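You operate a simulated robot arm through the tools that you are given. There is no shell and no other tool.

The job below is to be done with a simulated two-armed robot. You get a single attempt, and the scene is never put back.

Task
Close up the overfull tank and drain it down to the Fill band.
Fine: lid shut, then air off and shutter to 0 %; spill nothing and close the tank valve.

The check looks at the end state, three seconds after you hand in, the way a careful person would. Anything else that was tipped, shoved, dropped, spilled or broken makes it a failure. A push-on lid holds only when it is set on centred and level and pressed home; a screw cap is set on level and turned clockwise until tight.

Robot
Two 7-joint arms with fingered hands on one trunk that stands fixed in place. Base frame: the origin is at the foot of the trunk, x ahead of it, y to its left, z up. Units: cm, degrees, N and s.
The left shoulder is at [20, 13.5, 79.5], the right one opposite. Payload 4 kg a hand.
The tool frame of a hand sits at the grasp point between the pads (the TCP): z along the fingers, y along the line on which they close. The tips reach 2.5 cm beyond it. Largest opening 8.8 cm; the body of the gripper starts 2.9 cm behind the TCP. The gripper is a hand of 4 fingers: y runs from the thumb to the fingers, the wrist lies at [-1.3, -10.6, -17.4] in the tool frame.
Orientation is told as [roll, pitch, yaw] about the base's x, y, z axes, in that order, counted from this pose: with the fingers straight down and the wrist toward the robot, the tool's x, y and z point along [0, 1, 0], [1, 0, 0] and [0, 0, -1] of the base frame.

Tools
- The arms move only by the tool move_arm. It takes "left_moves", "right_moves" or both (then of equal length, played together; a hand with none holds still); each is a list that holds one entry, the list of rows, each a list of 6 numbers: the shift along the base's x, y, z in units of 25 mm (1.0 is 25 mm), then the turn, a rotation vector about the base's x, y, z in units of 5 degrees (1.0 is 5 degrees). In form: [[[x, y, z, wx, wy, wz], ...]]. A call has 1 to 20 rows; each row shifts and turns the commanded pose from where the row before left it. A call with a number of a shift or a turn outside -1 to 1 is refused whole. Rows are played at 5 a second. More than 5 cm and 8.6 degrees between two rows, and nothing of the call is played. Where a pose cannot be reached the arm comes as near as it can. A force on the tool above 60 N (or 10 N above the force at the start of the call, whichever is more), or a blocked arm, ends the call early, and 0.2 s more pass. In this call time passes only in rows, and 0.2 s behind the last. It gives the time, the measured TCP pose, the force on the tool (base axes), the opening and the grip force at its end, in the units of the frame above (readings bear some noise), with the torque about the TCP (base axes, N m) and any sound that the robot's microphone picked up.
- Cameras (640 x 400 px; columns grow to the right, rows downward): "scene" is now at [14.47, 1.92, 141]; the picture's right is [0.24, -0.97, 0.00], its down [-0.59, -0.15, -0.80] and it looks along [0.77, 0.19, -0.61] (base axes); focal length 241 px, centre (320, 200). "left" rides on the left gripper at [-6.4, -8.3, -9.8] in its tool frame; the picture's right is [-0.62, -0.37, 0.69], its down [0.71, -0.63, 0.30] and it looks along [0.32, 0.68, 0.65] (tool axes); focal length 265 px, centre (320, 200). "right" rides on the right gripper at [6.4, -8.3, -9.8] in its tool frame; the picture's right is [-0.62, 0.37, -0.69], its down [-0.71, -0.63, 0.30] and it looks along [-0.32, 0.68, 0.65] (tool axes); focal length 265 px, centre (320, 200). There is no depth. A picture from a camera that has moved, and an enlarged one, comes with that camera's place and axes in the base frame and with its lens.
- capture(camera): a new picture of that camera. No time passes.
- move_column(by): slides the trunk up (or, below 0, down) by that many cm; the arms and the scene camera ride with it, the base frame stays. It gives what a move gives, with no picture.
- finger_targets(index, middle, ring, thumb_bend, thumb_turn, hand): sets how far each is bent, from 0 (flat) to 1 (curled in); at 0.3 the hand is open as for a grip, at 0.7 the pads meet at the TCP. One left out holds its place. A second passes; each finger stops where it meets its share of the squeeze, and holds until it gets a number again. It is the only way to open and close the hand. It gives what a move gives, with no picture; readings hold the bend of each and the force on the fingers (four entries, about 0 where the hand has none), thumb and palm. thumb_turn goes from beside the hand (0) to across from the fingers (1), as for a grip.
- pan_tilt(pan, tilt): turns the head with the scene camera to pan (to the left, within 97 degrees either way) and tilt (down, from -29 to 69), counted from straight ahead of the robot. It gives what a move gives.
- close_up(camera, box): a new picture of the part [left, top, right, bottom] of that camera's present view, enlarged. No time passes.
- finish_job(): hands the job in; it is judged then, once.

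Nothing tells you positions but the pictures and the camera data. Unless the task says otherwise, let go and move clear before handing in.

The tools are called by a JSON object that holds its "method" and its "body". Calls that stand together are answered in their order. move_arm: Moves the arms, as the interface text tells. Its arguments: {"type":"object","properties":{"left_moves":{"type":"array"},"right_moves":{"type":"array"}},"required":[]} The other tools are called the same way: move_column (by) slides the trunk up or down; finger_targets (index, middle, ring, thumb_bend, thumb_turn, hand) moves the fingers one by one; pan_tilt (pan, tilt) turns the head that bears the scene camera; capture (camera) takes a picture; close_up (camera, box) takes an enlarged picture of a part of a camera's view; finish_job () hands the job in.

At the start:

```text
time_s: 0.0
left_tool_pos: [58.43, 30.81, 127.44]
left_tool_rot: [0.0, -0.1, 0.0]
left_wrist_force: [-0.4, -0.6, 0.6]
left_moment: [0.01, 0.05, 0.03]
left_width: 8.76
left_gripper_force: 0.0
left_shape: jaw
left_bend: [0.3, 0.3, 0.3, 0.3, 0.98]
left_finger forces: [0.0, 0.0, 0.0, 0.0, 0.0, 0.1]
right_tool_pos: [58.02, -17.62, 122.01]
right_tool_rot: [-0.1, 0.1, 0.0]
right_wrist_force: [0.3, -0.2, 0.5]
right_moment: [0.01, -0.02, 0.0]
right_width: 8.74
right_gripper_force: 0.1
right_shape: jaw
right_bend: [0.3, 0.3, 0.3, 0.3, 0.98]
right_finger forces: [0.0, 0.0, 0.1, 0.1, 0.1, 0.0]
trunk travel left (down, up): [-40.0, 37.0]
head pan, tilt: [14.0, 37.3]
```

scene: 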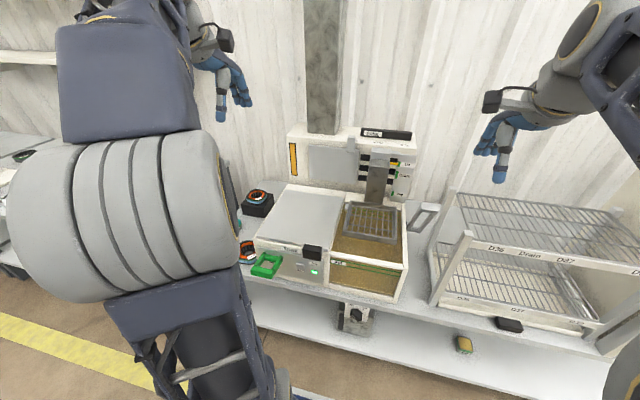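
right: 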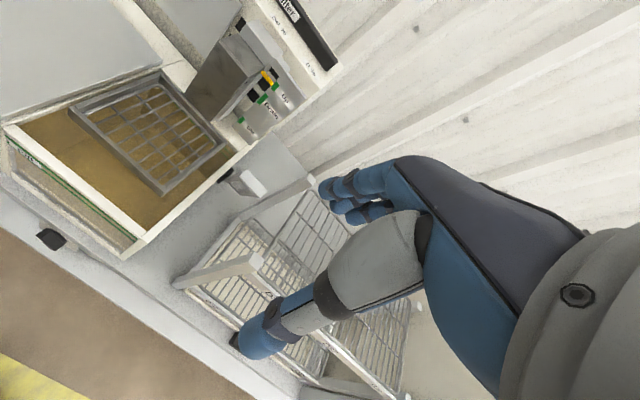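
left: 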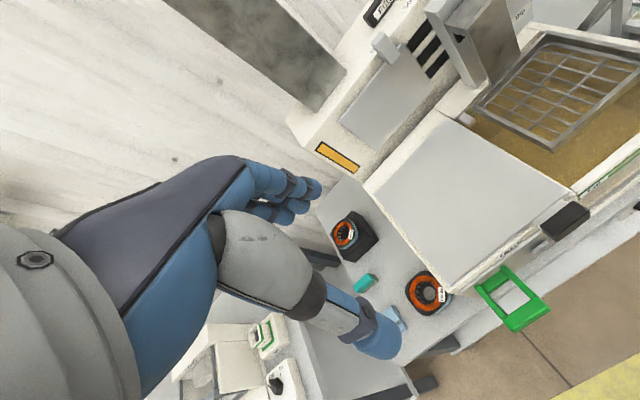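

I see a tank in a bench with a white cover on its left part, an open right part with a rack in it, a lift/column with slots, dials at the left, a green handle at the front and a black valve knob underneath. I'll look closer at every part before moving anything.

{"method": "close_up", "body": {"camera": "scene", "box": [230, 110, 430, 235]}}

{"method": "close_up", "body": {"camera": "scene", "box": [230, 220, 430, 345]}}

{"method": "close_up", "body": {"camera": "left", "box": [300, 160, 560, 322]}}

{"method": "close_up", "body": {"camera": "left", "box": [300, 0, 560, 162]}}

{"method": "close_up", "body": {"camera": "right", "box": [140, 0, 360, 137]}}

{"method": "close_up", "body": {"camera": "right", "box": [0, 100, 220, 260]}}

```text
3.20 times, centred on (330, 172) of scene
camera zoom: at [14.47, 1.92, 141.0], right [0.24, -0.97, 0.0], down [-0.59, -0.15, -0.8], along [0.77, 0.19, -0.61], focal length 770 px, centre (288, 288)
```

zoom: 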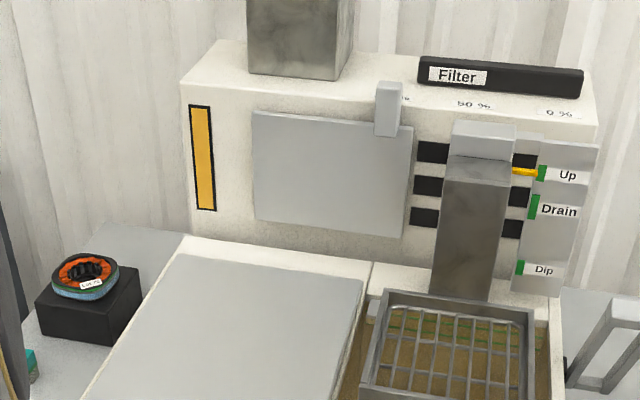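

```text
3.20 times, centred on (330, 282) of scene
camera zoom: at [14.47, 1.92, 141.0], right [0.24, -0.97, 0.0], down [-0.59, -0.15, -0.8], along [0.77, 0.19, -0.61], focal length 770 px, centre (288, -64)
```

zoom: 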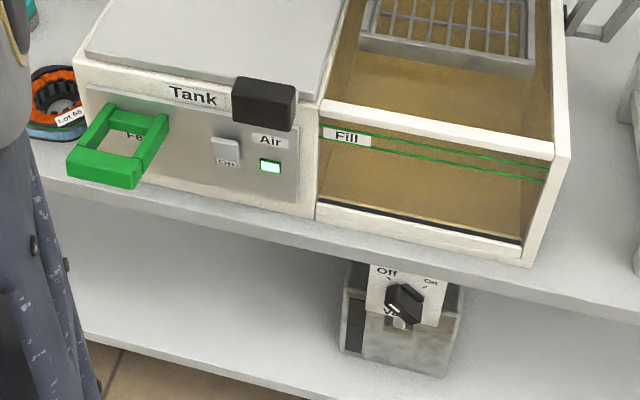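

```text
2.46 times, centred on (430, 241) of left
camera zoom: at [50.16, 24.33, 137.37], right [-0.37, -0.62, -0.69], down [-0.63, 0.71, -0.3], along [0.68, 0.32, -0.65], focal length 653 px, centre (49, 99)
```

zoom: 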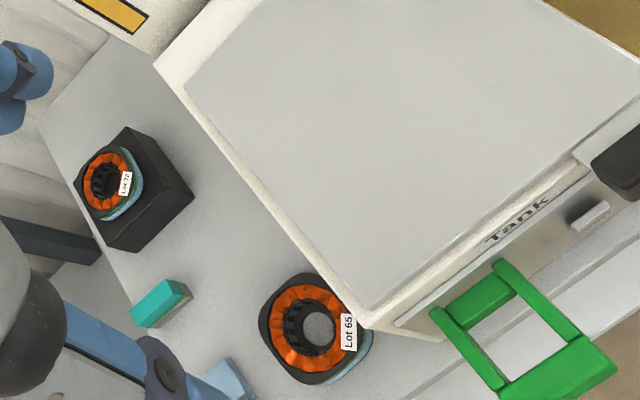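

```text
2.46 times, centred on (430, 81) of left
camera zoom: at [50.16, 24.33, 137.37], right [-0.37, -0.62, -0.69], down [-0.63, 0.71, -0.3], along [0.68, 0.32, -0.65], focal length 653 px, centre (49, 493)
```

zoom: 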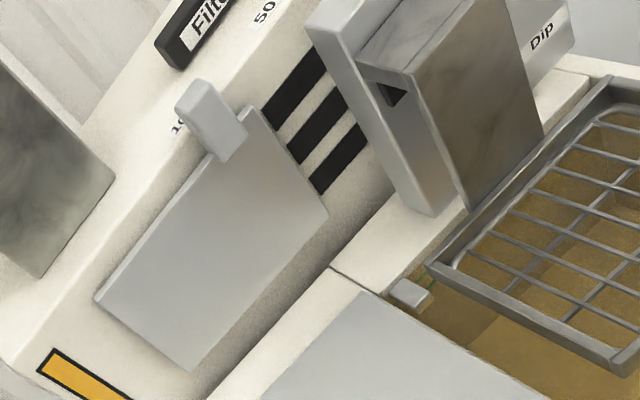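

```text
2.91 times, centred on (250, 68) of right
camera zoom: at [49.79, -11.07, 131.82], right [0.37, -0.62, 0.69], down [-0.63, -0.71, -0.3], along [0.68, -0.33, -0.65], focal length 772 px, centre (524, 582)
```

zoom: 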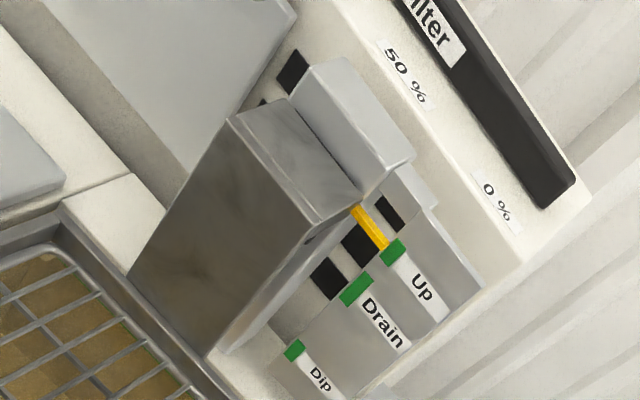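

```text
2.50 times, centred on (110, 180) of right
camera zoom: at [49.79, -11.07, 131.82], right [0.37, -0.62, 0.69], down [-0.63, -0.71, -0.3], along [0.68, -0.33, -0.65], focal length 664 px, centre (845, 250)
```

zoom: 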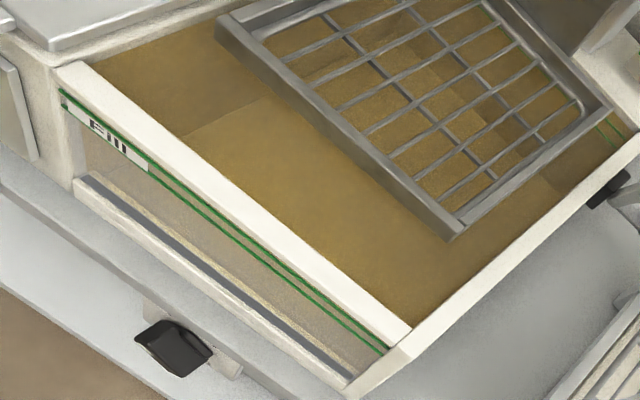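

The tank is a powder bath: cover parked on the left half, rack on a lift at "Up", an air switch with a lit lamp, a filter shutter on the back wall, and a valve knob with a bin below. I'll zoom in more on the labels.

{"method": "close_up", "body": {"camera": "scene", "box": [245, 235, 335, 291]}}

{"method": "close_up", "body": {"camera": "scene", "box": [320, 290, 400, 340]}}

{"method": "close_up", "body": {"camera": "scene", "box": [320, 225, 420, 300]}}

{"method": "close_up", "body": {"camera": "scene", "box": [330, 120, 430, 183]}}

{"method": "close_up", "body": {"camera": "scene", "box": [330, 180, 430, 243]}}

{"method": "close_up", "body": {"camera": "left", "box": [440, 180, 600, 340]}}

```text
7.11 times, centred on (290, 263) of scene
camera zoom: at [14.47, 1.92, 141.0], right [0.24, -0.97, 0.0], down [-0.59, -0.15, -0.8], along [0.77, 0.19, -0.61], focal length 1712 px, centre (533, -248)
```

zoom: 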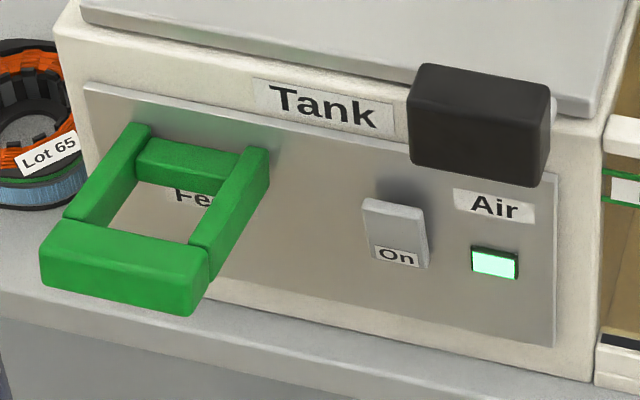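

```text
8.00 times, centred on (360, 315) of scene
camera zoom: at [14.47, 1.92, 141.0], right [0.24, -0.97, 0.0], down [-0.59, -0.15, -0.8], along [0.77, 0.19, -0.61], focal length 1926 px, centre (0, -720)
```

zoom: 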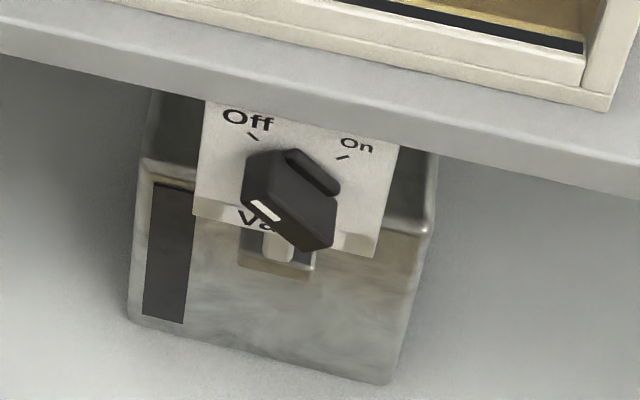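

```text
5.33 times, centred on (370, 262) of scene
camera zoom: at [14.47, 1.92, 141.0], right [0.24, -0.97, 0.0], down [-0.59, -0.15, -0.8], along [0.77, 0.19, -0.61], focal length 1284 px, centre (53, -133)
```

zoom: 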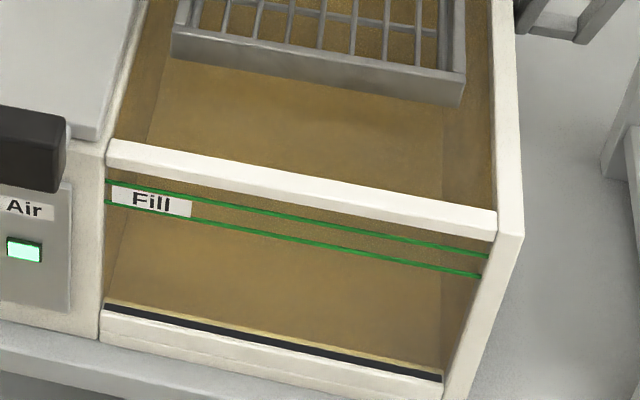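

```text
6.35 times, centred on (380, 152) of scene
camera zoom: at [14.47, 1.92, 141.0], right [0.24, -0.97, 0.0], down [-0.59, -0.15, -0.8], along [0.77, 0.19, -0.61], focal length 1528 px, centre (-61, 508)
```

zoom: 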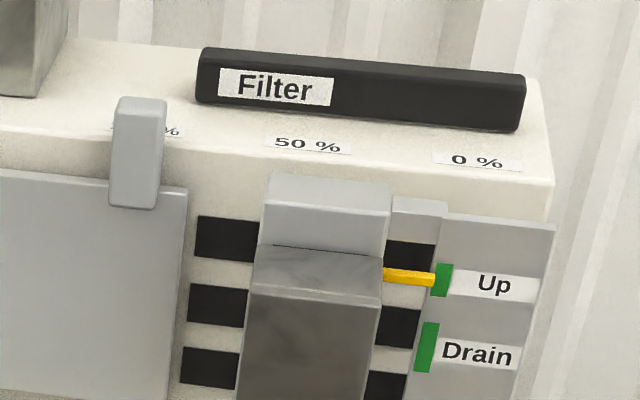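

```text
6.35 times, centred on (380, 212) of scene
camera zoom: at [14.47, 1.92, 141.0], right [0.24, -0.97, 0.0], down [-0.59, -0.15, -0.8], along [0.77, 0.19, -0.61], focal length 1528 px, centre (-61, 127)
```

zoom: 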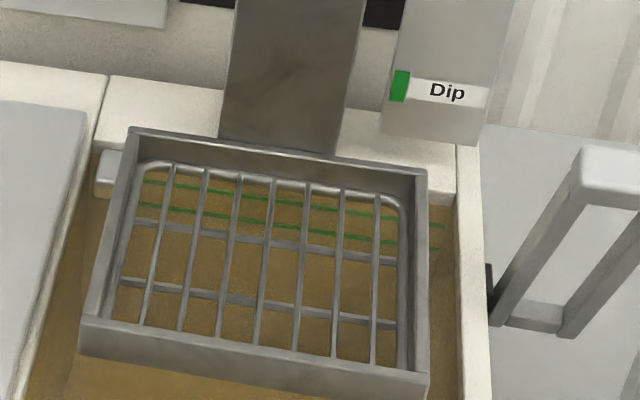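

```text
2.50 times, centred on (520, 260) of left
camera zoom: at [50.16, 24.33, 137.37], right [-0.37, -0.62, -0.69], down [-0.63, 0.71, -0.3], along [0.68, 0.32, -0.65], focal length 664 px, centre (-180, 50)
```

zoom: 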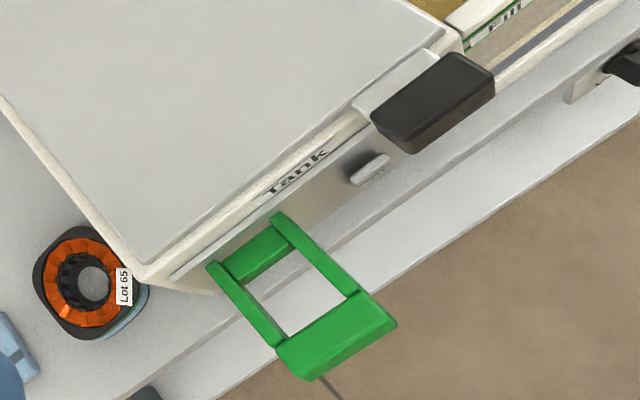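

The knob, the U-shaped bar right of the tank and the level marks need a better look; I'll zoom in on those and move nothing yet.

{"method": "close_up", "body": {"camera": "scene", "box": [390, 190, 460, 240]}}

{"method": "close_up", "body": {"camera": "right", "box": [200, 130, 320, 220]}}

{"method": "close_up", "body": {"camera": "right", "box": [20, 210, 100, 260]}}

{"method": "close_up", "body": {"camera": "scene", "box": [430, 180, 640, 340]}}

{"method": "close_up", "body": {"camera": "right", "box": [100, 60, 240, 200]}}

```text
8.00 times, centred on (425, 215) of scene
camera zoom: at [14.47, 1.92, 141.0], right [0.24, -0.97, 0.0], down [-0.59, -0.15, -0.8], along [0.77, 0.19, -0.61], focal length 1926 px, centre (-520, 80)
```

zoom: 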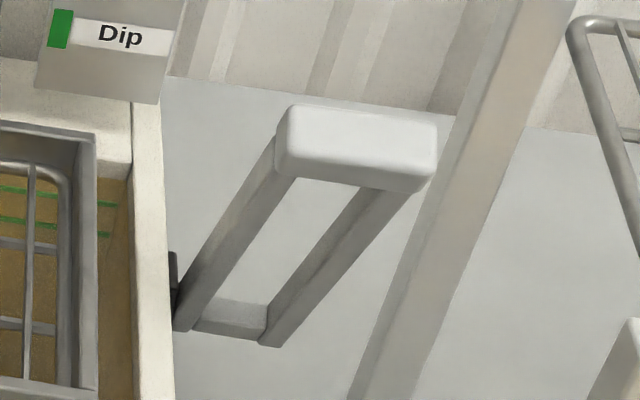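

```text
4.44 times, centred on (260, 175) of right
camera zoom: at [49.79, -11.07, 131.82], right [0.37, -0.62, 0.69], down [-0.63, -0.71, -0.3], along [0.68, -0.33, -0.65], focal length 1180 px, centre (587, 311)
```

zoom: 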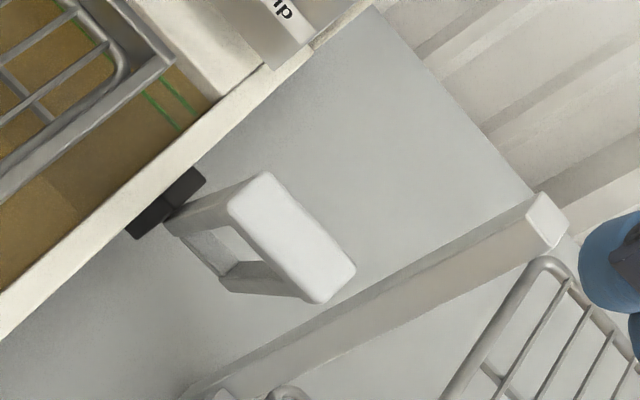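

```text
8.00 times, centred on (60, 235) of right
camera zoom: at [49.79, -11.07, 131.82], right [0.37, -0.62, 0.69], down [-0.63, -0.71, -0.3], along [0.68, -0.33, -0.65], focal length 2123 px, centre (2400, -80)
```

zoom: 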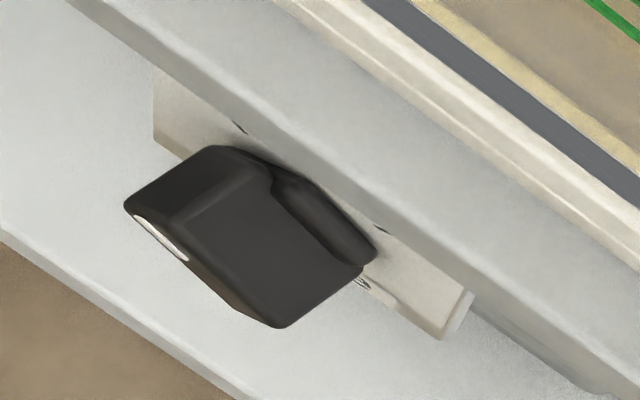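

```text
2.50 times, centred on (535, 260) of scene
camera zoom: at [14.47, 1.92, 141.0], right [0.24, -0.97, 0.0], down [-0.59, -0.15, -0.8], along [0.77, 0.19, -0.61], focal length 602 px, centre (-218, 50)
```

zoom: 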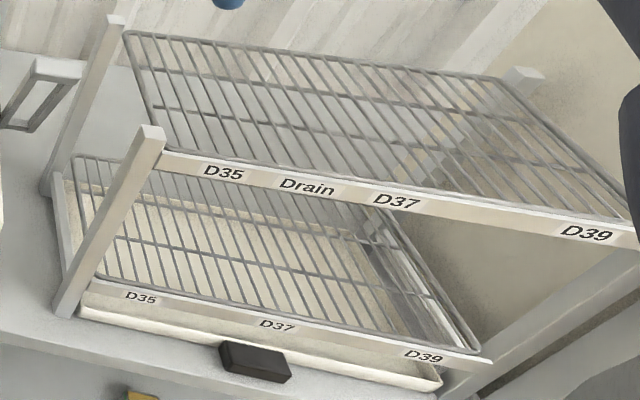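

```text
2.86 times, centred on (170, 130) of right
camera zoom: at [49.79, -11.07, 131.82], right [0.37, -0.62, 0.69], down [-0.63, -0.71, -0.3], along [0.68, -0.33, -0.65], focal length 758 px, centre (749, 400)
```

zoom: 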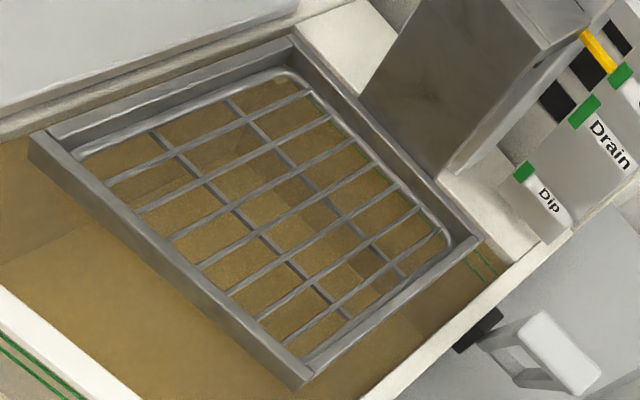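

I'm still reading the scene: I want the powder level behind the Fill window and the fitting of the cover on the tank edge.

{"method": "close_up", "body": {"camera": "scene", "box": [325, 240, 375, 271]}}

{"method": "close_up", "body": {"camera": "scene", "box": [365, 245, 415, 300]}}

{"method": "close_up", "body": {"camera": "right", "box": [0, 120, 90, 180]}}

{"method": "close_up", "body": {"camera": "right", "box": [70, 190, 160, 260]}}

{"method": "close_up", "body": {"camera": "right", "box": [150, 60, 260, 140]}}

{"method": "close_up", "body": {"camera": "left", "box": [420, 80, 540, 160]}}

```text
12.80 times, centred on (350, 256) of scene
camera zoom: at [14.47, 1.92, 141.0], right [0.24, -0.97, 0.0], down [-0.59, -0.15, -0.8], along [0.77, 0.19, -0.61], focal length 3081 px, centre (-64, -510)
```

zoom: 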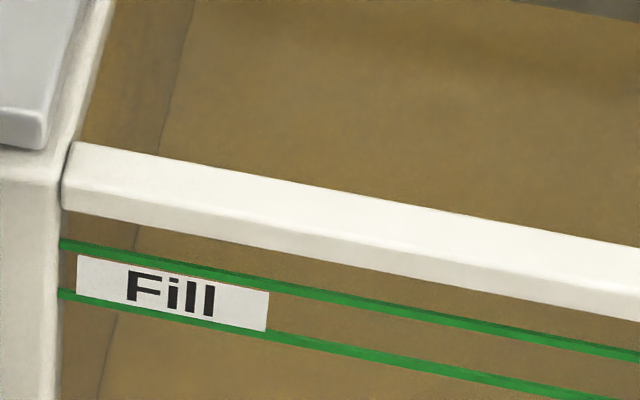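

```text
7.27 times, centred on (390, 272) of scene
camera zoom: at [14.47, 1.92, 141.0], right [0.24, -0.97, 0.0], down [-0.59, -0.15, -0.8], along [0.77, 0.19, -0.61], focal length 1751 px, centre (-189, -327)
```

zoom: 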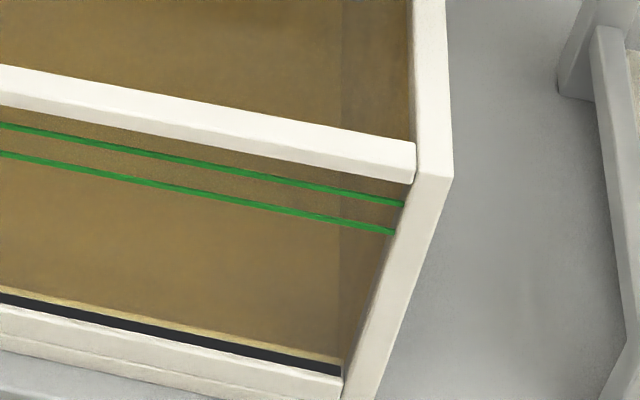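

```text
6.67 times, centred on (45, 150) of right
camera zoom: at [49.79, -11.07, 131.82], right [0.37, -0.62, 0.69], down [-0.63, -0.71, -0.3], along [0.68, -0.33, -0.65], focal length 1769 px, centre (2153, 533)
```

zoom: 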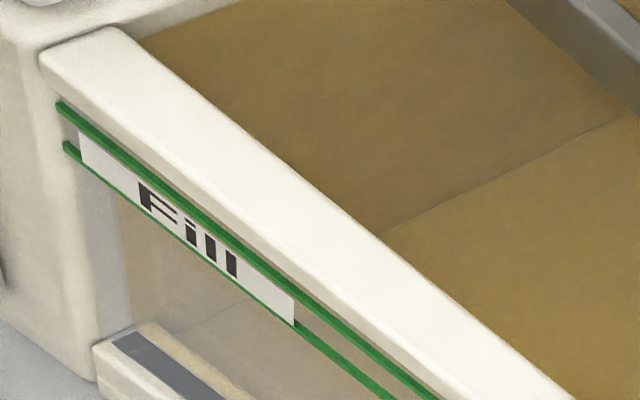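

```text
5.71 times, centred on (115, 225) of right
camera zoom: at [49.79, -11.07, 131.82], right [0.37, -0.62, 0.69], down [-0.63, -0.71, -0.3], along [0.68, -0.33, -0.65], focal length 1517 px, centre (1491, 57)
```

zoom: 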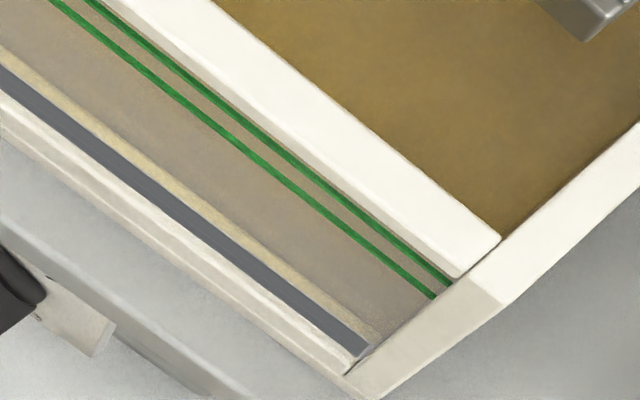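

```text
5.00 times, centred on (205, 100) of right
camera zoom: at [49.79, -11.07, 131.82], right [0.37, -0.62, 0.69], down [-0.63, -0.71, -0.3], along [0.68, -0.33, -0.65], focal length 1327 px, centre (895, 700)
```

zoom: 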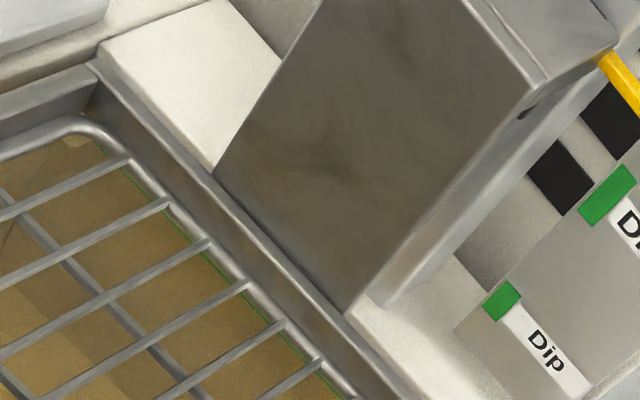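

```text
5.00 times, centred on (480, 120) of left
camera zoom: at [50.16, 24.33, 137.37], right [-0.37, -0.62, -0.69], down [-0.63, 0.71, -0.3], along [0.68, 0.32, -0.65], focal length 1327 px, centre (-480, 600)
```

zoom: 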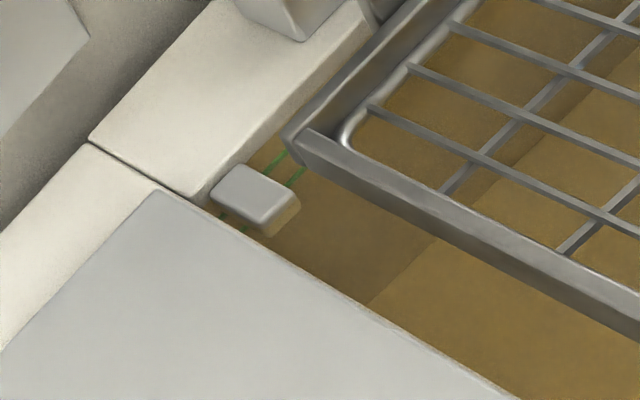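

The lid with its black handle looks to be at about [63, 16, 81], the air switch at [63.5, 21, 72], the valve knob at [62, 0, 53] and the shutter handle at [99, 11, 106]; the green feed bar sticks out to x 55 and must not be touched. I'll draw the right hand back a little, then lower the trunk to look at the front more level.

{"method": "move_arm", "body": {"right_moves": [[[-1, 0, 0, 0, 0, 0], [-1, 0, 0, 0, 0, 0], [-1, 0, 0, 0, 0, 0]]], "left_moves": [[[-1, 0, 0, 0, 0, 0], [-1, 0, 0, 0, 0, 0], [-1, 0, 0, 0, 0, 0]]]}}

```text
time_s: 0.8
left_tool_pos: [50.91, 30.73, 127.66]
left_tool_rot: [0.0, 0.0, 0.1]
left_wrist_force: [0.9, 0.5, 0.2]
left_moment: [0.03, 0.02, -0.01]
left_width: 8.75
left_gripper_force: 0.1
left_shape: jaw
left_bend: [0.3, 0.3, 0.3, 0.3, 0.98]
left_finger forces: [0.1, 0.1, 0.0, 0.0, 0.0, 0.0]
right_tool_pos: [50.67, -17.61, 121.77]
right_tool_rot: [0.1, 0.0, -0.1]
right_wrist_force: [0.4, 0.8, 0.3]
right_moment: [0.01, -0.01, 0.0]
right_width: 8.76
right_gripper_force: 0.1
right_shape: jaw
right_bend: [0.3, 0.3, 0.3, 0.3, 0.98]
right_finger forces: [0.0, 0.0, 0.0, 0.1, 0.0, 0.1]
trunk travel left (down, up): [-40.0, 37.0]
head pan, tilt: [14.0, 37.3]
```

Both hands are back at x≈51, clear of everything below. Now I lower the trunk by 30 cm for a flatter view of the front.

{"method": "move_column", "body": {"by": -30}}

{"method": "pan_tilt", "body": {"pan": 8, "tilt": 35}}

{"method": "capture", "body": {"camera": "scene"}}

{"method": "capture", "body": {"camera": "left"}}

{"method": "capture", "body": {"camera": "right"}}

```text
time_s: 3.8
left_tool_pos: [50.94, 30.63, 97.54]
left_tool_rot: [0.0, 0.0, 0.0]
left_wrist_force: [1.3, -0.4, -0.6]
left_moment: [0.0, 0.0, 0.01]
left_width: 8.77
left_gripper_force: 0.1
left_shape: jaw
left_bend: [0.3, 0.3, 0.3, 0.3, 0.98]
left_finger forces: [0.0, 0.0, 0.1, 0.0, 0.1, 0.1]
right_tool_pos: [50.53, -17.66, 91.85]
right_tool_rot: [-0.1, 0.0, -0.1]
right_wrist_force: [0.1, -0.7, -0.3]
right_moment: [-0.01, 0.01, 0.0]
right_width: 8.74
right_gripper_force: 0.0
right_shape: jaw
right_bend: [0.3, 0.3, 0.3, 0.3, 0.98]
right_finger forces: [0.0, 0.0, 0.0, 0.1, 0.0, 0.1]
trunk travel left (down, up): [-10.0, 67.0]
head pan, tilt: [14.0, 37.3]
```

```text
time_s: 4.5
left_tool_pos: [50.96, 30.6, 97.55]
left_tool_rot: [-0.1, -0.1, 0.0]
left_wrist_force: [-0.9, 0.1, -0.3]
left_moment: [0.02, 0.0, 0.0]
left_width: 8.79
left_gripper_force: 0.0
left_shape: jaw
left_bend: [0.3, 0.3, 0.3, 0.3, 0.98]
left_finger forces: [0.1, 0.0, 0.1, 0.1, 0.0, 0.1]
right_tool_pos: [50.57, -17.67, 91.84]
right_tool_rot: [-0.1, 0.1, 0.0]
right_wrist_force: [-0.6, -0.3, -0.4]
right_moment: [0.01, 0.03, 0.0]
right_width: 8.81
right_gripper_force: 0.1
right_shape: jaw
right_bend: [0.3, 0.3, 0.3, 0.3, 0.98]
right_finger forces: [0.0, 0.0, 0.0, 0.0, 0.1, 0.0]
trunk travel left (down, up): [-10.0, 67.0]
head pan, tilt: [8.0, 35.0]
```

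```text
taken
camera scene: at [14.77, 1.05, 111.35], right [0.14, -0.99, 0.0], down [-0.57, -0.08, -0.82], along [0.81, 0.11, -0.57], focal length 241 px, centre (320, 200)
```

scene: 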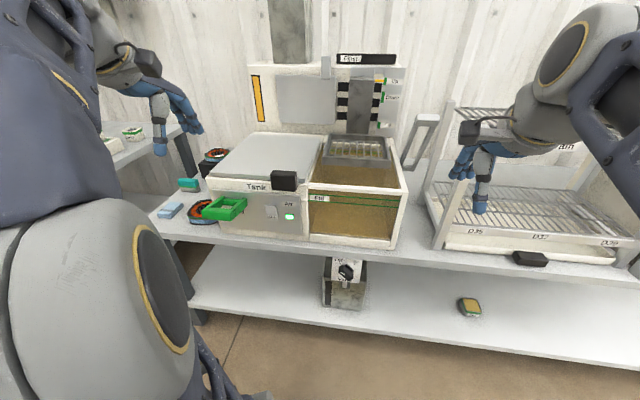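

```text
taken
camera left: at [42.73, 24.2, 107.42], right [-0.37, -0.62, -0.69], down [-0.63, 0.71, -0.3], along [0.68, 0.32, -0.65], focal length 265 px, centre (320, 200)
```

left: 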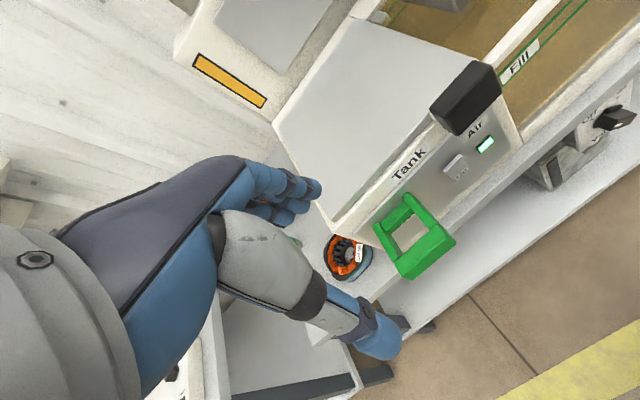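

```text
taken
camera right: at [42.3, -11.12, 101.69], right [0.37, -0.62, 0.69], down [-0.63, -0.71, -0.3], along [0.68, -0.33, -0.65], focal length 265 px, centre (320, 200)
```

right: 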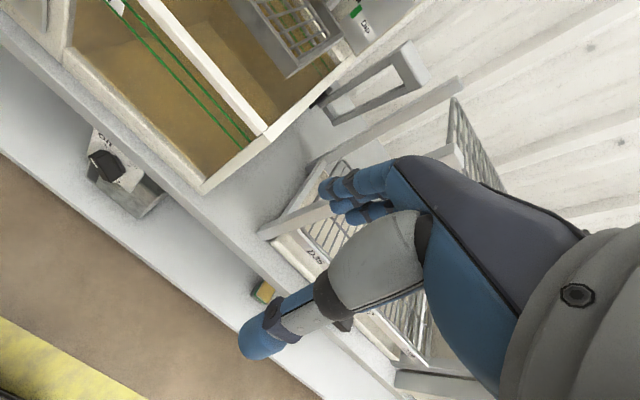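

{"method": "close_up", "body": {"camera": "scene", "box": [295, 130, 415, 205]}}

{"method": "close_up", "body": {"camera": "scene", "box": [300, 180, 410, 250]}}

{"method": "close_up", "body": {"camera": "scene", "box": [310, 250, 380, 312]}}

{"method": "close_up", "body": {"camera": "scene", "box": [195, 160, 315, 235]}}

{"method": "close_up", "body": {"camera": "scene", "box": [310, 45, 420, 140]}}

{"method": "close_up", "body": {"camera": "left", "box": [380, 60, 540, 200]}}

{"method": "close_up", "body": {"camera": "left", "box": [530, 60, 640, 200]}}

{"method": "close_up", "body": {"camera": "right", "box": [60, 100, 180, 220]}}

```text
5.33 times, centred on (355, 168) of scene
camera zoom: at [14.77, 1.05, 111.35], right [0.14, -0.99, 0.0], down [-0.57, -0.08, -0.82], along [0.81, 0.11, -0.57], focal length 1284 px, centre (133, 373)
```

zoom: 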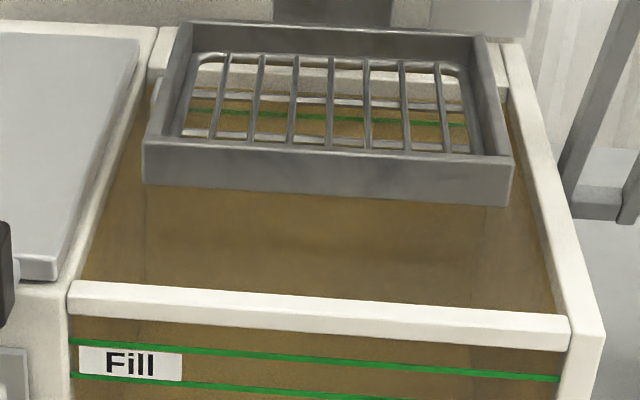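

```text
5.71 times, centred on (355, 215) of scene
camera zoom: at [14.77, 1.05, 111.35], right [0.14, -0.99, 0.0], down [-0.57, -0.08, -0.82], along [0.81, 0.11, -0.57], focal length 1376 px, centre (120, 114)
```

zoom: 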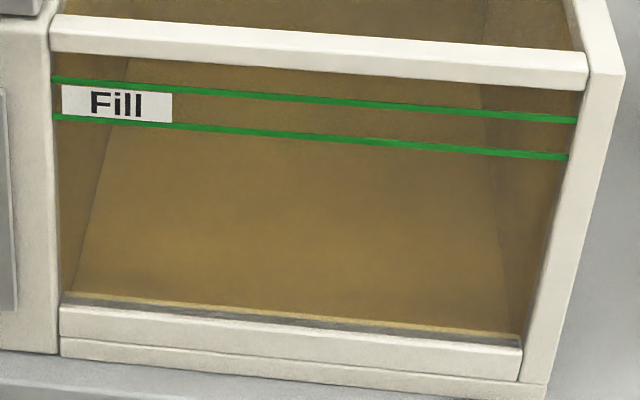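

```text
6.45 times, centred on (345, 281) of scene
camera zoom: at [14.77, 1.05, 111.35], right [0.14, -0.99, 0.0], down [-0.57, -0.08, -0.82], along [0.81, 0.11, -0.57], focal length 1553 px, centre (159, -323)
```

zoom: 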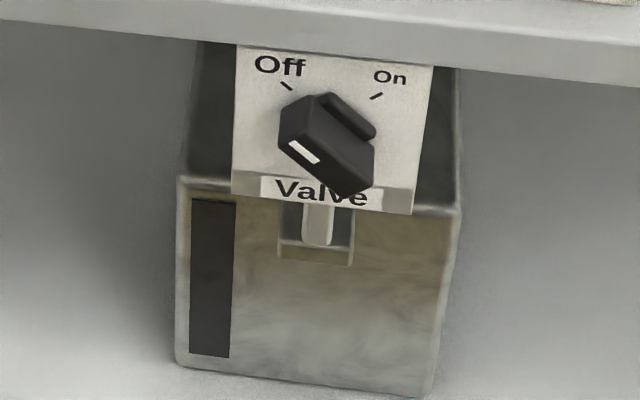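

```text
5.33 times, centred on (255, 198) of scene
camera zoom: at [14.77, 1.05, 111.35], right [0.14, -0.99, 0.0], down [-0.57, -0.08, -0.82], along [0.81, 0.11, -0.57], focal length 1284 px, centre (667, 213)
```

zoom: 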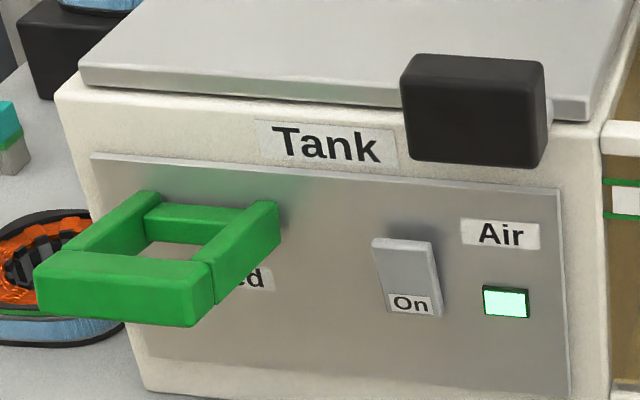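

```text
4.21 times, centred on (365, 92) of scene
camera zoom: at [14.77, 1.05, 111.35], right [0.14, -0.99, 0.0], down [-0.57, -0.08, -0.82], along [0.81, 0.11, -0.57], focal length 1014 px, centre (130, 653)
```

zoom: 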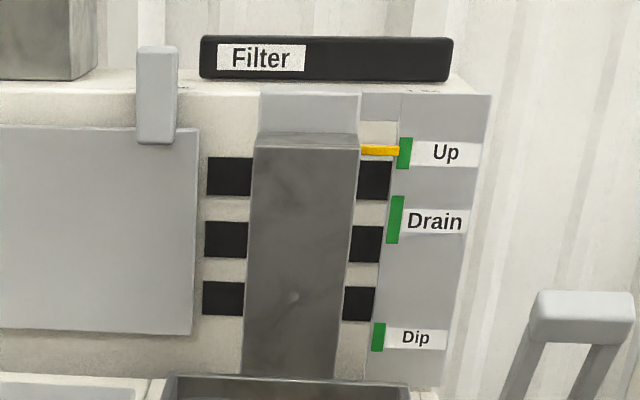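

```text
2.86 times, centred on (460, 130) of left
camera zoom: at [42.73, 24.2, 107.42], right [-0.37, -0.62, -0.69], down [-0.63, 0.71, -0.3], along [0.68, 0.32, -0.65], focal length 758 px, centre (-80, 400)
```

zoom: 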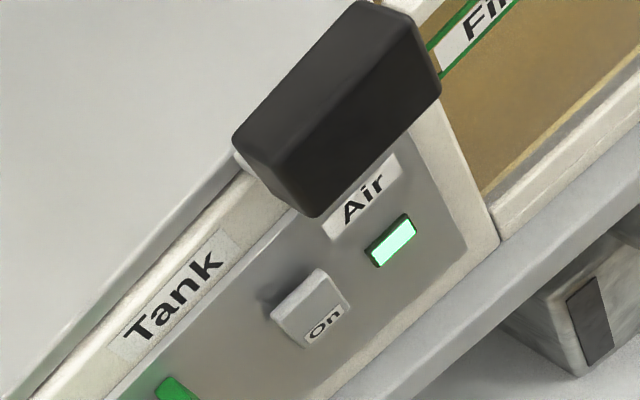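

```text
2.86 times, centred on (585, 130) of left
camera zoom: at [42.73, 24.2, 107.42], right [-0.37, -0.62, -0.69], down [-0.63, 0.71, -0.3], along [0.68, 0.32, -0.65], focal length 758 px, centre (-437, 400)
```

zoom: 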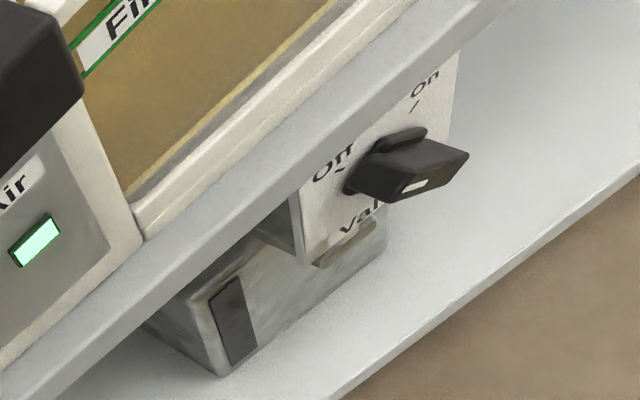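

```text
3.33 times, centred on (120, 160) of right
camera zoom: at [42.3, -11.12, 101.69], right [0.37, -0.62, 0.69], down [-0.63, -0.71, -0.3], along [0.68, -0.33, -0.65], focal length 885 px, centre (987, 333)
```

zoom: 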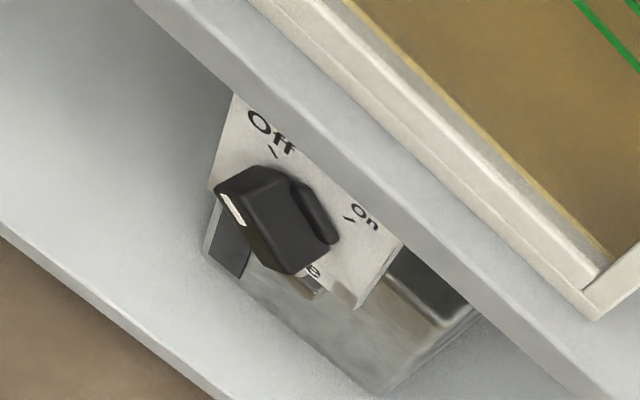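

The knob's white mark points at Off, and the air switch reads On with its lamp lit. I'm zooming on the back wall of the tank to read the powder level there.

{"method": "close_up", "body": {"camera": "scene", "box": [318, 132, 398, 182]}}

{"method": "close_up", "body": {"camera": "scene", "box": [322, 138, 362, 163]}}

{"method": "close_up", "body": {"camera": "scene", "box": [365, 160, 405, 200]}}

{"method": "close_up", "body": {"camera": "right", "box": [80, 0, 260, 130]}}

{"method": "close_up", "body": {"camera": "right", "box": [220, 20, 360, 110]}}

{"method": "close_up", "body": {"camera": "scene", "box": [395, 100, 445, 180]}}

```text
8.00 times, centred on (358, 157) of scene
camera zoom: at [14.77, 1.05, 111.35], right [0.14, -0.99, 0.0], down [-0.57, -0.08, -0.82], along [0.81, 0.11, -0.57], focal length 1926 px, centre (16, 544)
```

zoom: 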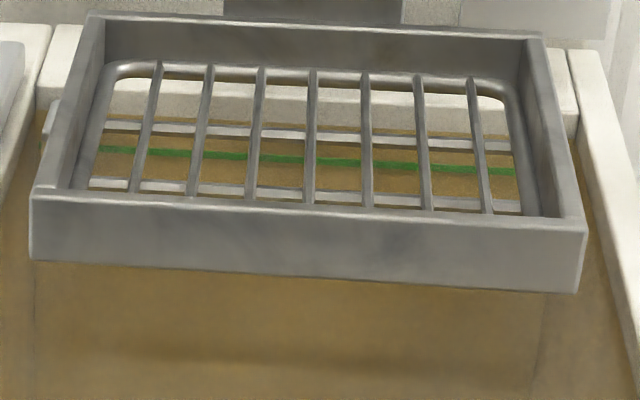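

```text
16.00 times, centred on (342, 150) of scene
camera zoom: at [14.77, 1.05, 111.35], right [0.14, -0.99, 0.0], down [-0.57, -0.08, -0.82], along [0.81, 0.11, -0.57], focal length 3852 px, centre (-32, 992)
```

zoom: 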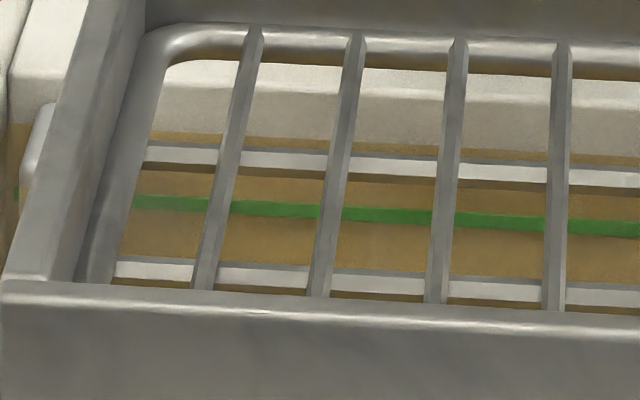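

```text
10.00 times, centred on (385, 180) of scene
camera zoom: at [14.77, 1.05, 111.35], right [0.14, -0.99, 0.0], down [-0.57, -0.08, -0.82], along [0.81, 0.11, -0.57], focal length 2407 px, centre (-330, 400)
```

zoom: 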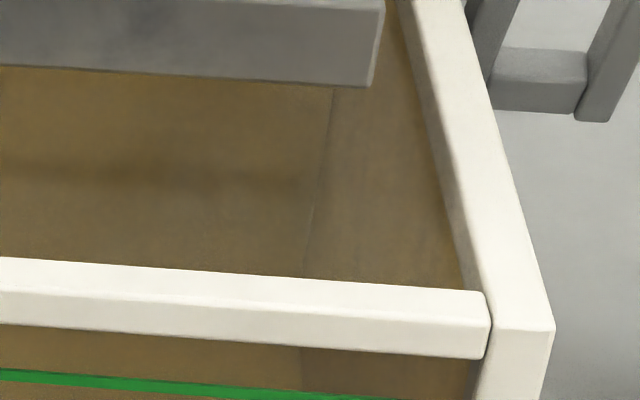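

```text
3.08 times, centred on (170, 65) of right
camera zoom: at [42.3, -11.12, 101.69], right [0.37, -0.62, 0.69], down [-0.63, -0.71, -0.3], along [0.68, -0.33, -0.65], focal length 817 px, centre (782, 615)
```

zoom: 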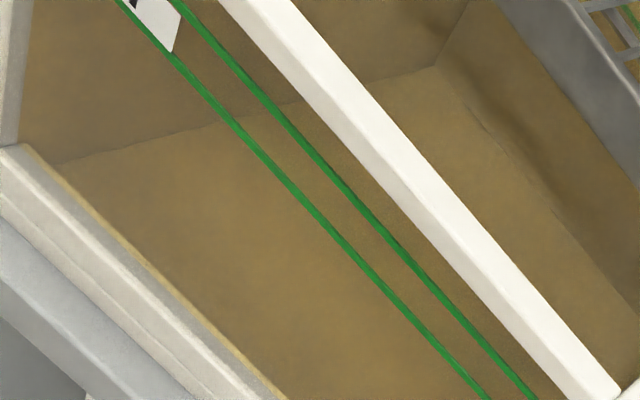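

```text
4.44 times, centred on (290, 65) of right
camera zoom: at [42.3, -11.12, 101.69], right [0.37, -0.62, 0.69], down [-0.63, -0.71, -0.3], along [0.68, -0.33, -0.65], focal length 1180 px, centre (453, 800)
```

zoom: 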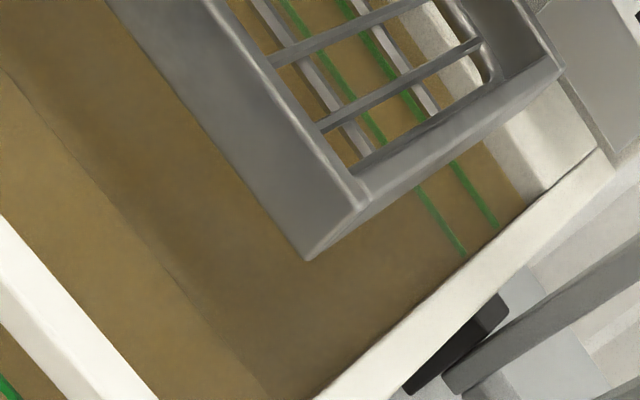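

```text
5.00 times, centred on (420, 140) of scene
camera zoom: at [14.77, 1.05, 111.35], right [0.14, -0.99, 0.0], down [-0.57, -0.08, -0.82], along [0.81, 0.11, -0.57], focal length 1204 px, centre (-180, 500)
```

zoom: 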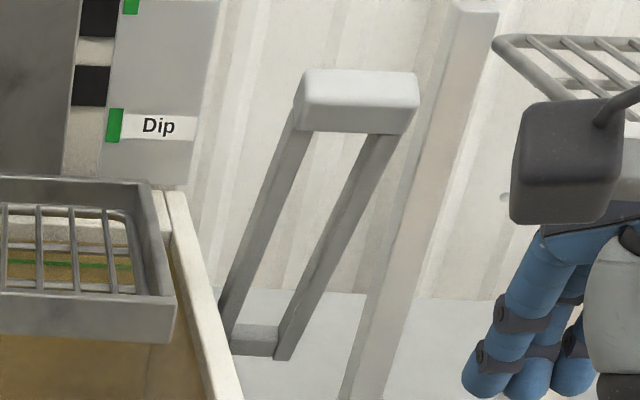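

The powder stands brown right up to the rim, above the two Fill lines; the knob is at Off, and the lid handle is a black block about 6.5 cm wide centred near [63.5, 16, 81]. I'll bring the trunk back up and carry the right hand, turned 90°, above that handle so its fingers go on the left side of it.

{"method": "move_column", "body": {"by": 30}}

{"method": "move_arm", "body": {"right_moves": [[[0.289, 0.753, -0.55, 0, 0, 1], [0.289, 0.753, -0.55, 0, 0, 1], [0.289, 0.753, -0.55, 0, 0, 1], [0.289, 0.753, -0.55, 0, 0, 1], [0.289, 0.753, -0.55, 0, 0, 1], [0.289, 0.753, -0.55, 0, 0, 1], [0.289, 0.753, -0.55, 0, 0, 1], [0.289, 0.753, -0.55, 0, 0, 1], [0.289, 0.753, -0.55, 0, 0, 1], [0.289, 0.753, -0.55, 0, 0, 1], [0.289, 0.753, -0.55, 0, 0, 1], [0.289, 0.753, -0.55, 0, 0, 1], [0.289, 0.753, -0.55, 0, 0, 1], [0.289, 0.753, -0.55, 0, 0, 1], [0.289, 0.753, -0.55, 0, 0, 1], [0.289, 0.753, -0.55, 0, 0, 1], [0.289, 0.753, -0.55, 0, 0, 1], [0.289, 0.753, -0.55, 0, 0, 1]]], "left_moves": [[[0, 1, 0, 0, 0, 0], [0, 1, 0, 0, 0, 0], [0, 1, 0, 0, 0, 0], [0, 1, 0, 0, 0, 0], [0, 0, 0, 0, 0, 0], [0, 0, 0, 0, 0, 0], [0, 0, 0, 0, 0, 0], [0, 0, 0, 0, 0, 0], [0, 0, 0, 0, 0, 0], [0, 0, 0, 0, 0, 0], [0, 0, 0, 0, 0, 0], [0, 0, 0, 0, 0, 0], [0, 0, 0, 0, 0, 0], [0, 0, 0, 0, 0, 0], [0, 0, 0, 0, 0, 0], [0, 0, 0, 0, 0, 0], [0, 0, 0, 0, 0, 0], [0, 0, 0, 0, 0, 0]]]}}

{"method": "capture", "body": {"camera": "right"}}

{"method": "capture", "body": {"camera": "scene"}}

```text
time_s: 7.5
left_tool_pos: [51.15, 30.66, 127.63]
left_tool_rot: [-0.1, 0.0, 0.0]
left_wrist_force: [0.7, 0.2, 0.0]
left_moment: [0.0, 0.0, 0.0]
left_width: 8.74
left_gripper_force: 0.0
left_shape: jaw
left_bend: [0.3, 0.3, 0.3, 0.3, 0.98]
left_finger forces: [0.0, 0.1, 0.0, 0.0, 0.0, 0.0]
right_tool_pos: [50.55, -17.73, 121.87]
right_tool_rot: [-0.2, 0.0, -0.1]
right_wrist_force: [-0.4, 0.7, -0.1]
right_moment: [0.01, -0.01, 0.02]
right_width: 8.75
right_gripper_force: 0.0
right_shape: jaw
right_bend: [0.3, 0.3, 0.3, 0.3, 0.98]
right_finger forces: [0.1, 0.0, 0.0, 0.1, 0.0, 0.0]
trunk travel left (down, up): [-40.0, 37.0]
head pan, tilt: [8.0, 35.0]
```

```text
time_s: 11.3
left_tool_pos: [51.24, 40.72, 127.69]
left_tool_rot: [0.1, 0.0, 0.1]
left_wrist_force: [-0.5, 0.0, 0.3]
left_moment: [0.05, -0.02, -0.02]
left_width: 8.78
left_gripper_force: 0.0
left_shape: jaw
left_bend: [0.3, 0.3, 0.3, 0.3, 0.98]
left_finger forces: [0.0, 0.0, 0.1, 0.0, 0.1, 0.1]
right_tool_pos: [63.42, 16.19, 96.88]
right_tool_rot: [-0.1, 0.0, 90.0]
right_wrist_force: [-0.3, 0.2, -0.2]
right_moment: [-0.01, 0.02, -0.03]
right_width: 8.77
right_gripper_force: 0.2
right_shape: jaw
right_bend: [0.3, 0.3, 0.3, 0.3, 0.98]
right_finger forces: [0.0, 0.0, 0.0, 0.1, 0.0, 0.0]
trunk travel left (down, up): [-40.0, 37.0]
head pan, tilt: [8.0, 35.0]
```

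```text
taken
camera right: at [57.08, 7.92, 106.68], right [0.62, 0.37, 0.69], down [0.71, -0.63, -0.3], along [0.33, 0.68, -0.65], focal length 265 px, centre (320, 200)
```

right: 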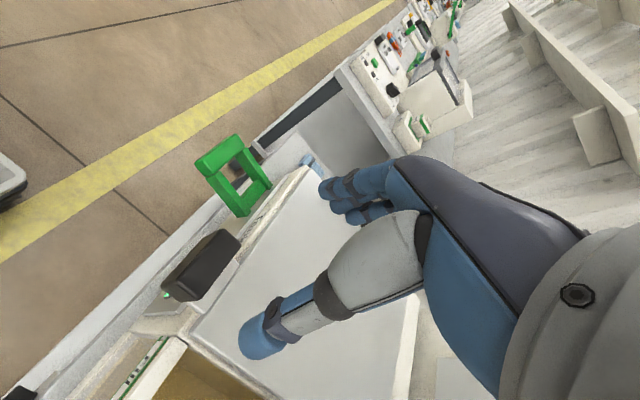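

```text
taken
camera scene: at [14.76, 1.04, 141.35], right [0.14, -0.99, 0.0], down [-0.57, -0.08, -0.82], along [0.81, 0.11, -0.57], focal length 241 px, centre (320, 200)
```

scene: 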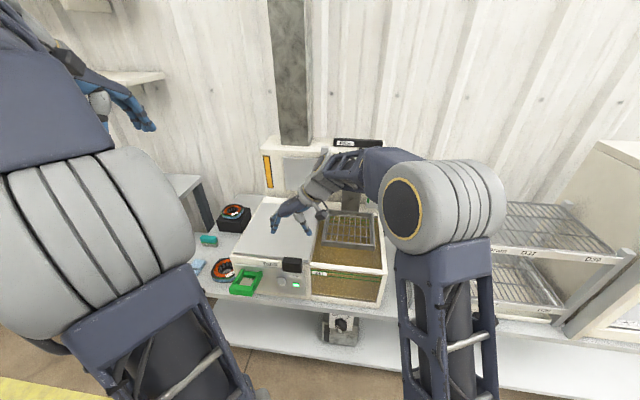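

The right hand is over the tank front with the black lid handle in view below and left of the thumb. I'll zoom to fix the handle's edges.

{"method": "close_up", "body": {"camera": "right", "box": [130, 200, 290, 340]}}

{"method": "close_up", "body": {"camera": "scene", "box": [230, 190, 390, 310]}}

```text
2.86 times, centred on (210, 270) of right
camera zoom: at [57.08, 7.92, 106.68], right [0.62, 0.37, 0.69], down [0.71, -0.63, -0.3], along [0.33, 0.68, -0.65], focal length 758 px, centre (634, 0)
```

zoom: 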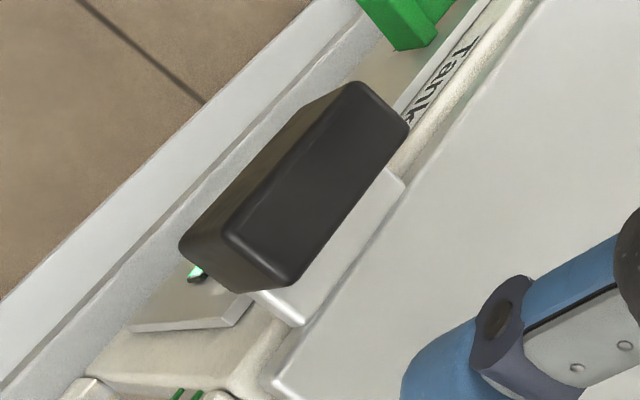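

```text
3.33 times, centred on (310, 250) of scene
camera zoom: at [14.76, 1.04, 141.35], right [0.14, -0.99, 0.0], down [-0.57, -0.08, -0.82], along [0.81, 0.11, -0.57], focal length 802 px, centre (353, 33)
```

zoom: 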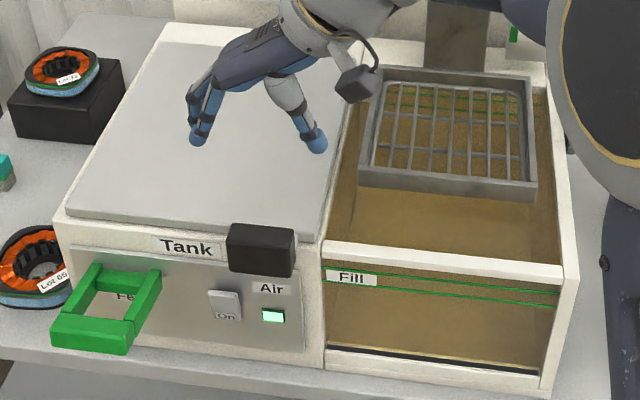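

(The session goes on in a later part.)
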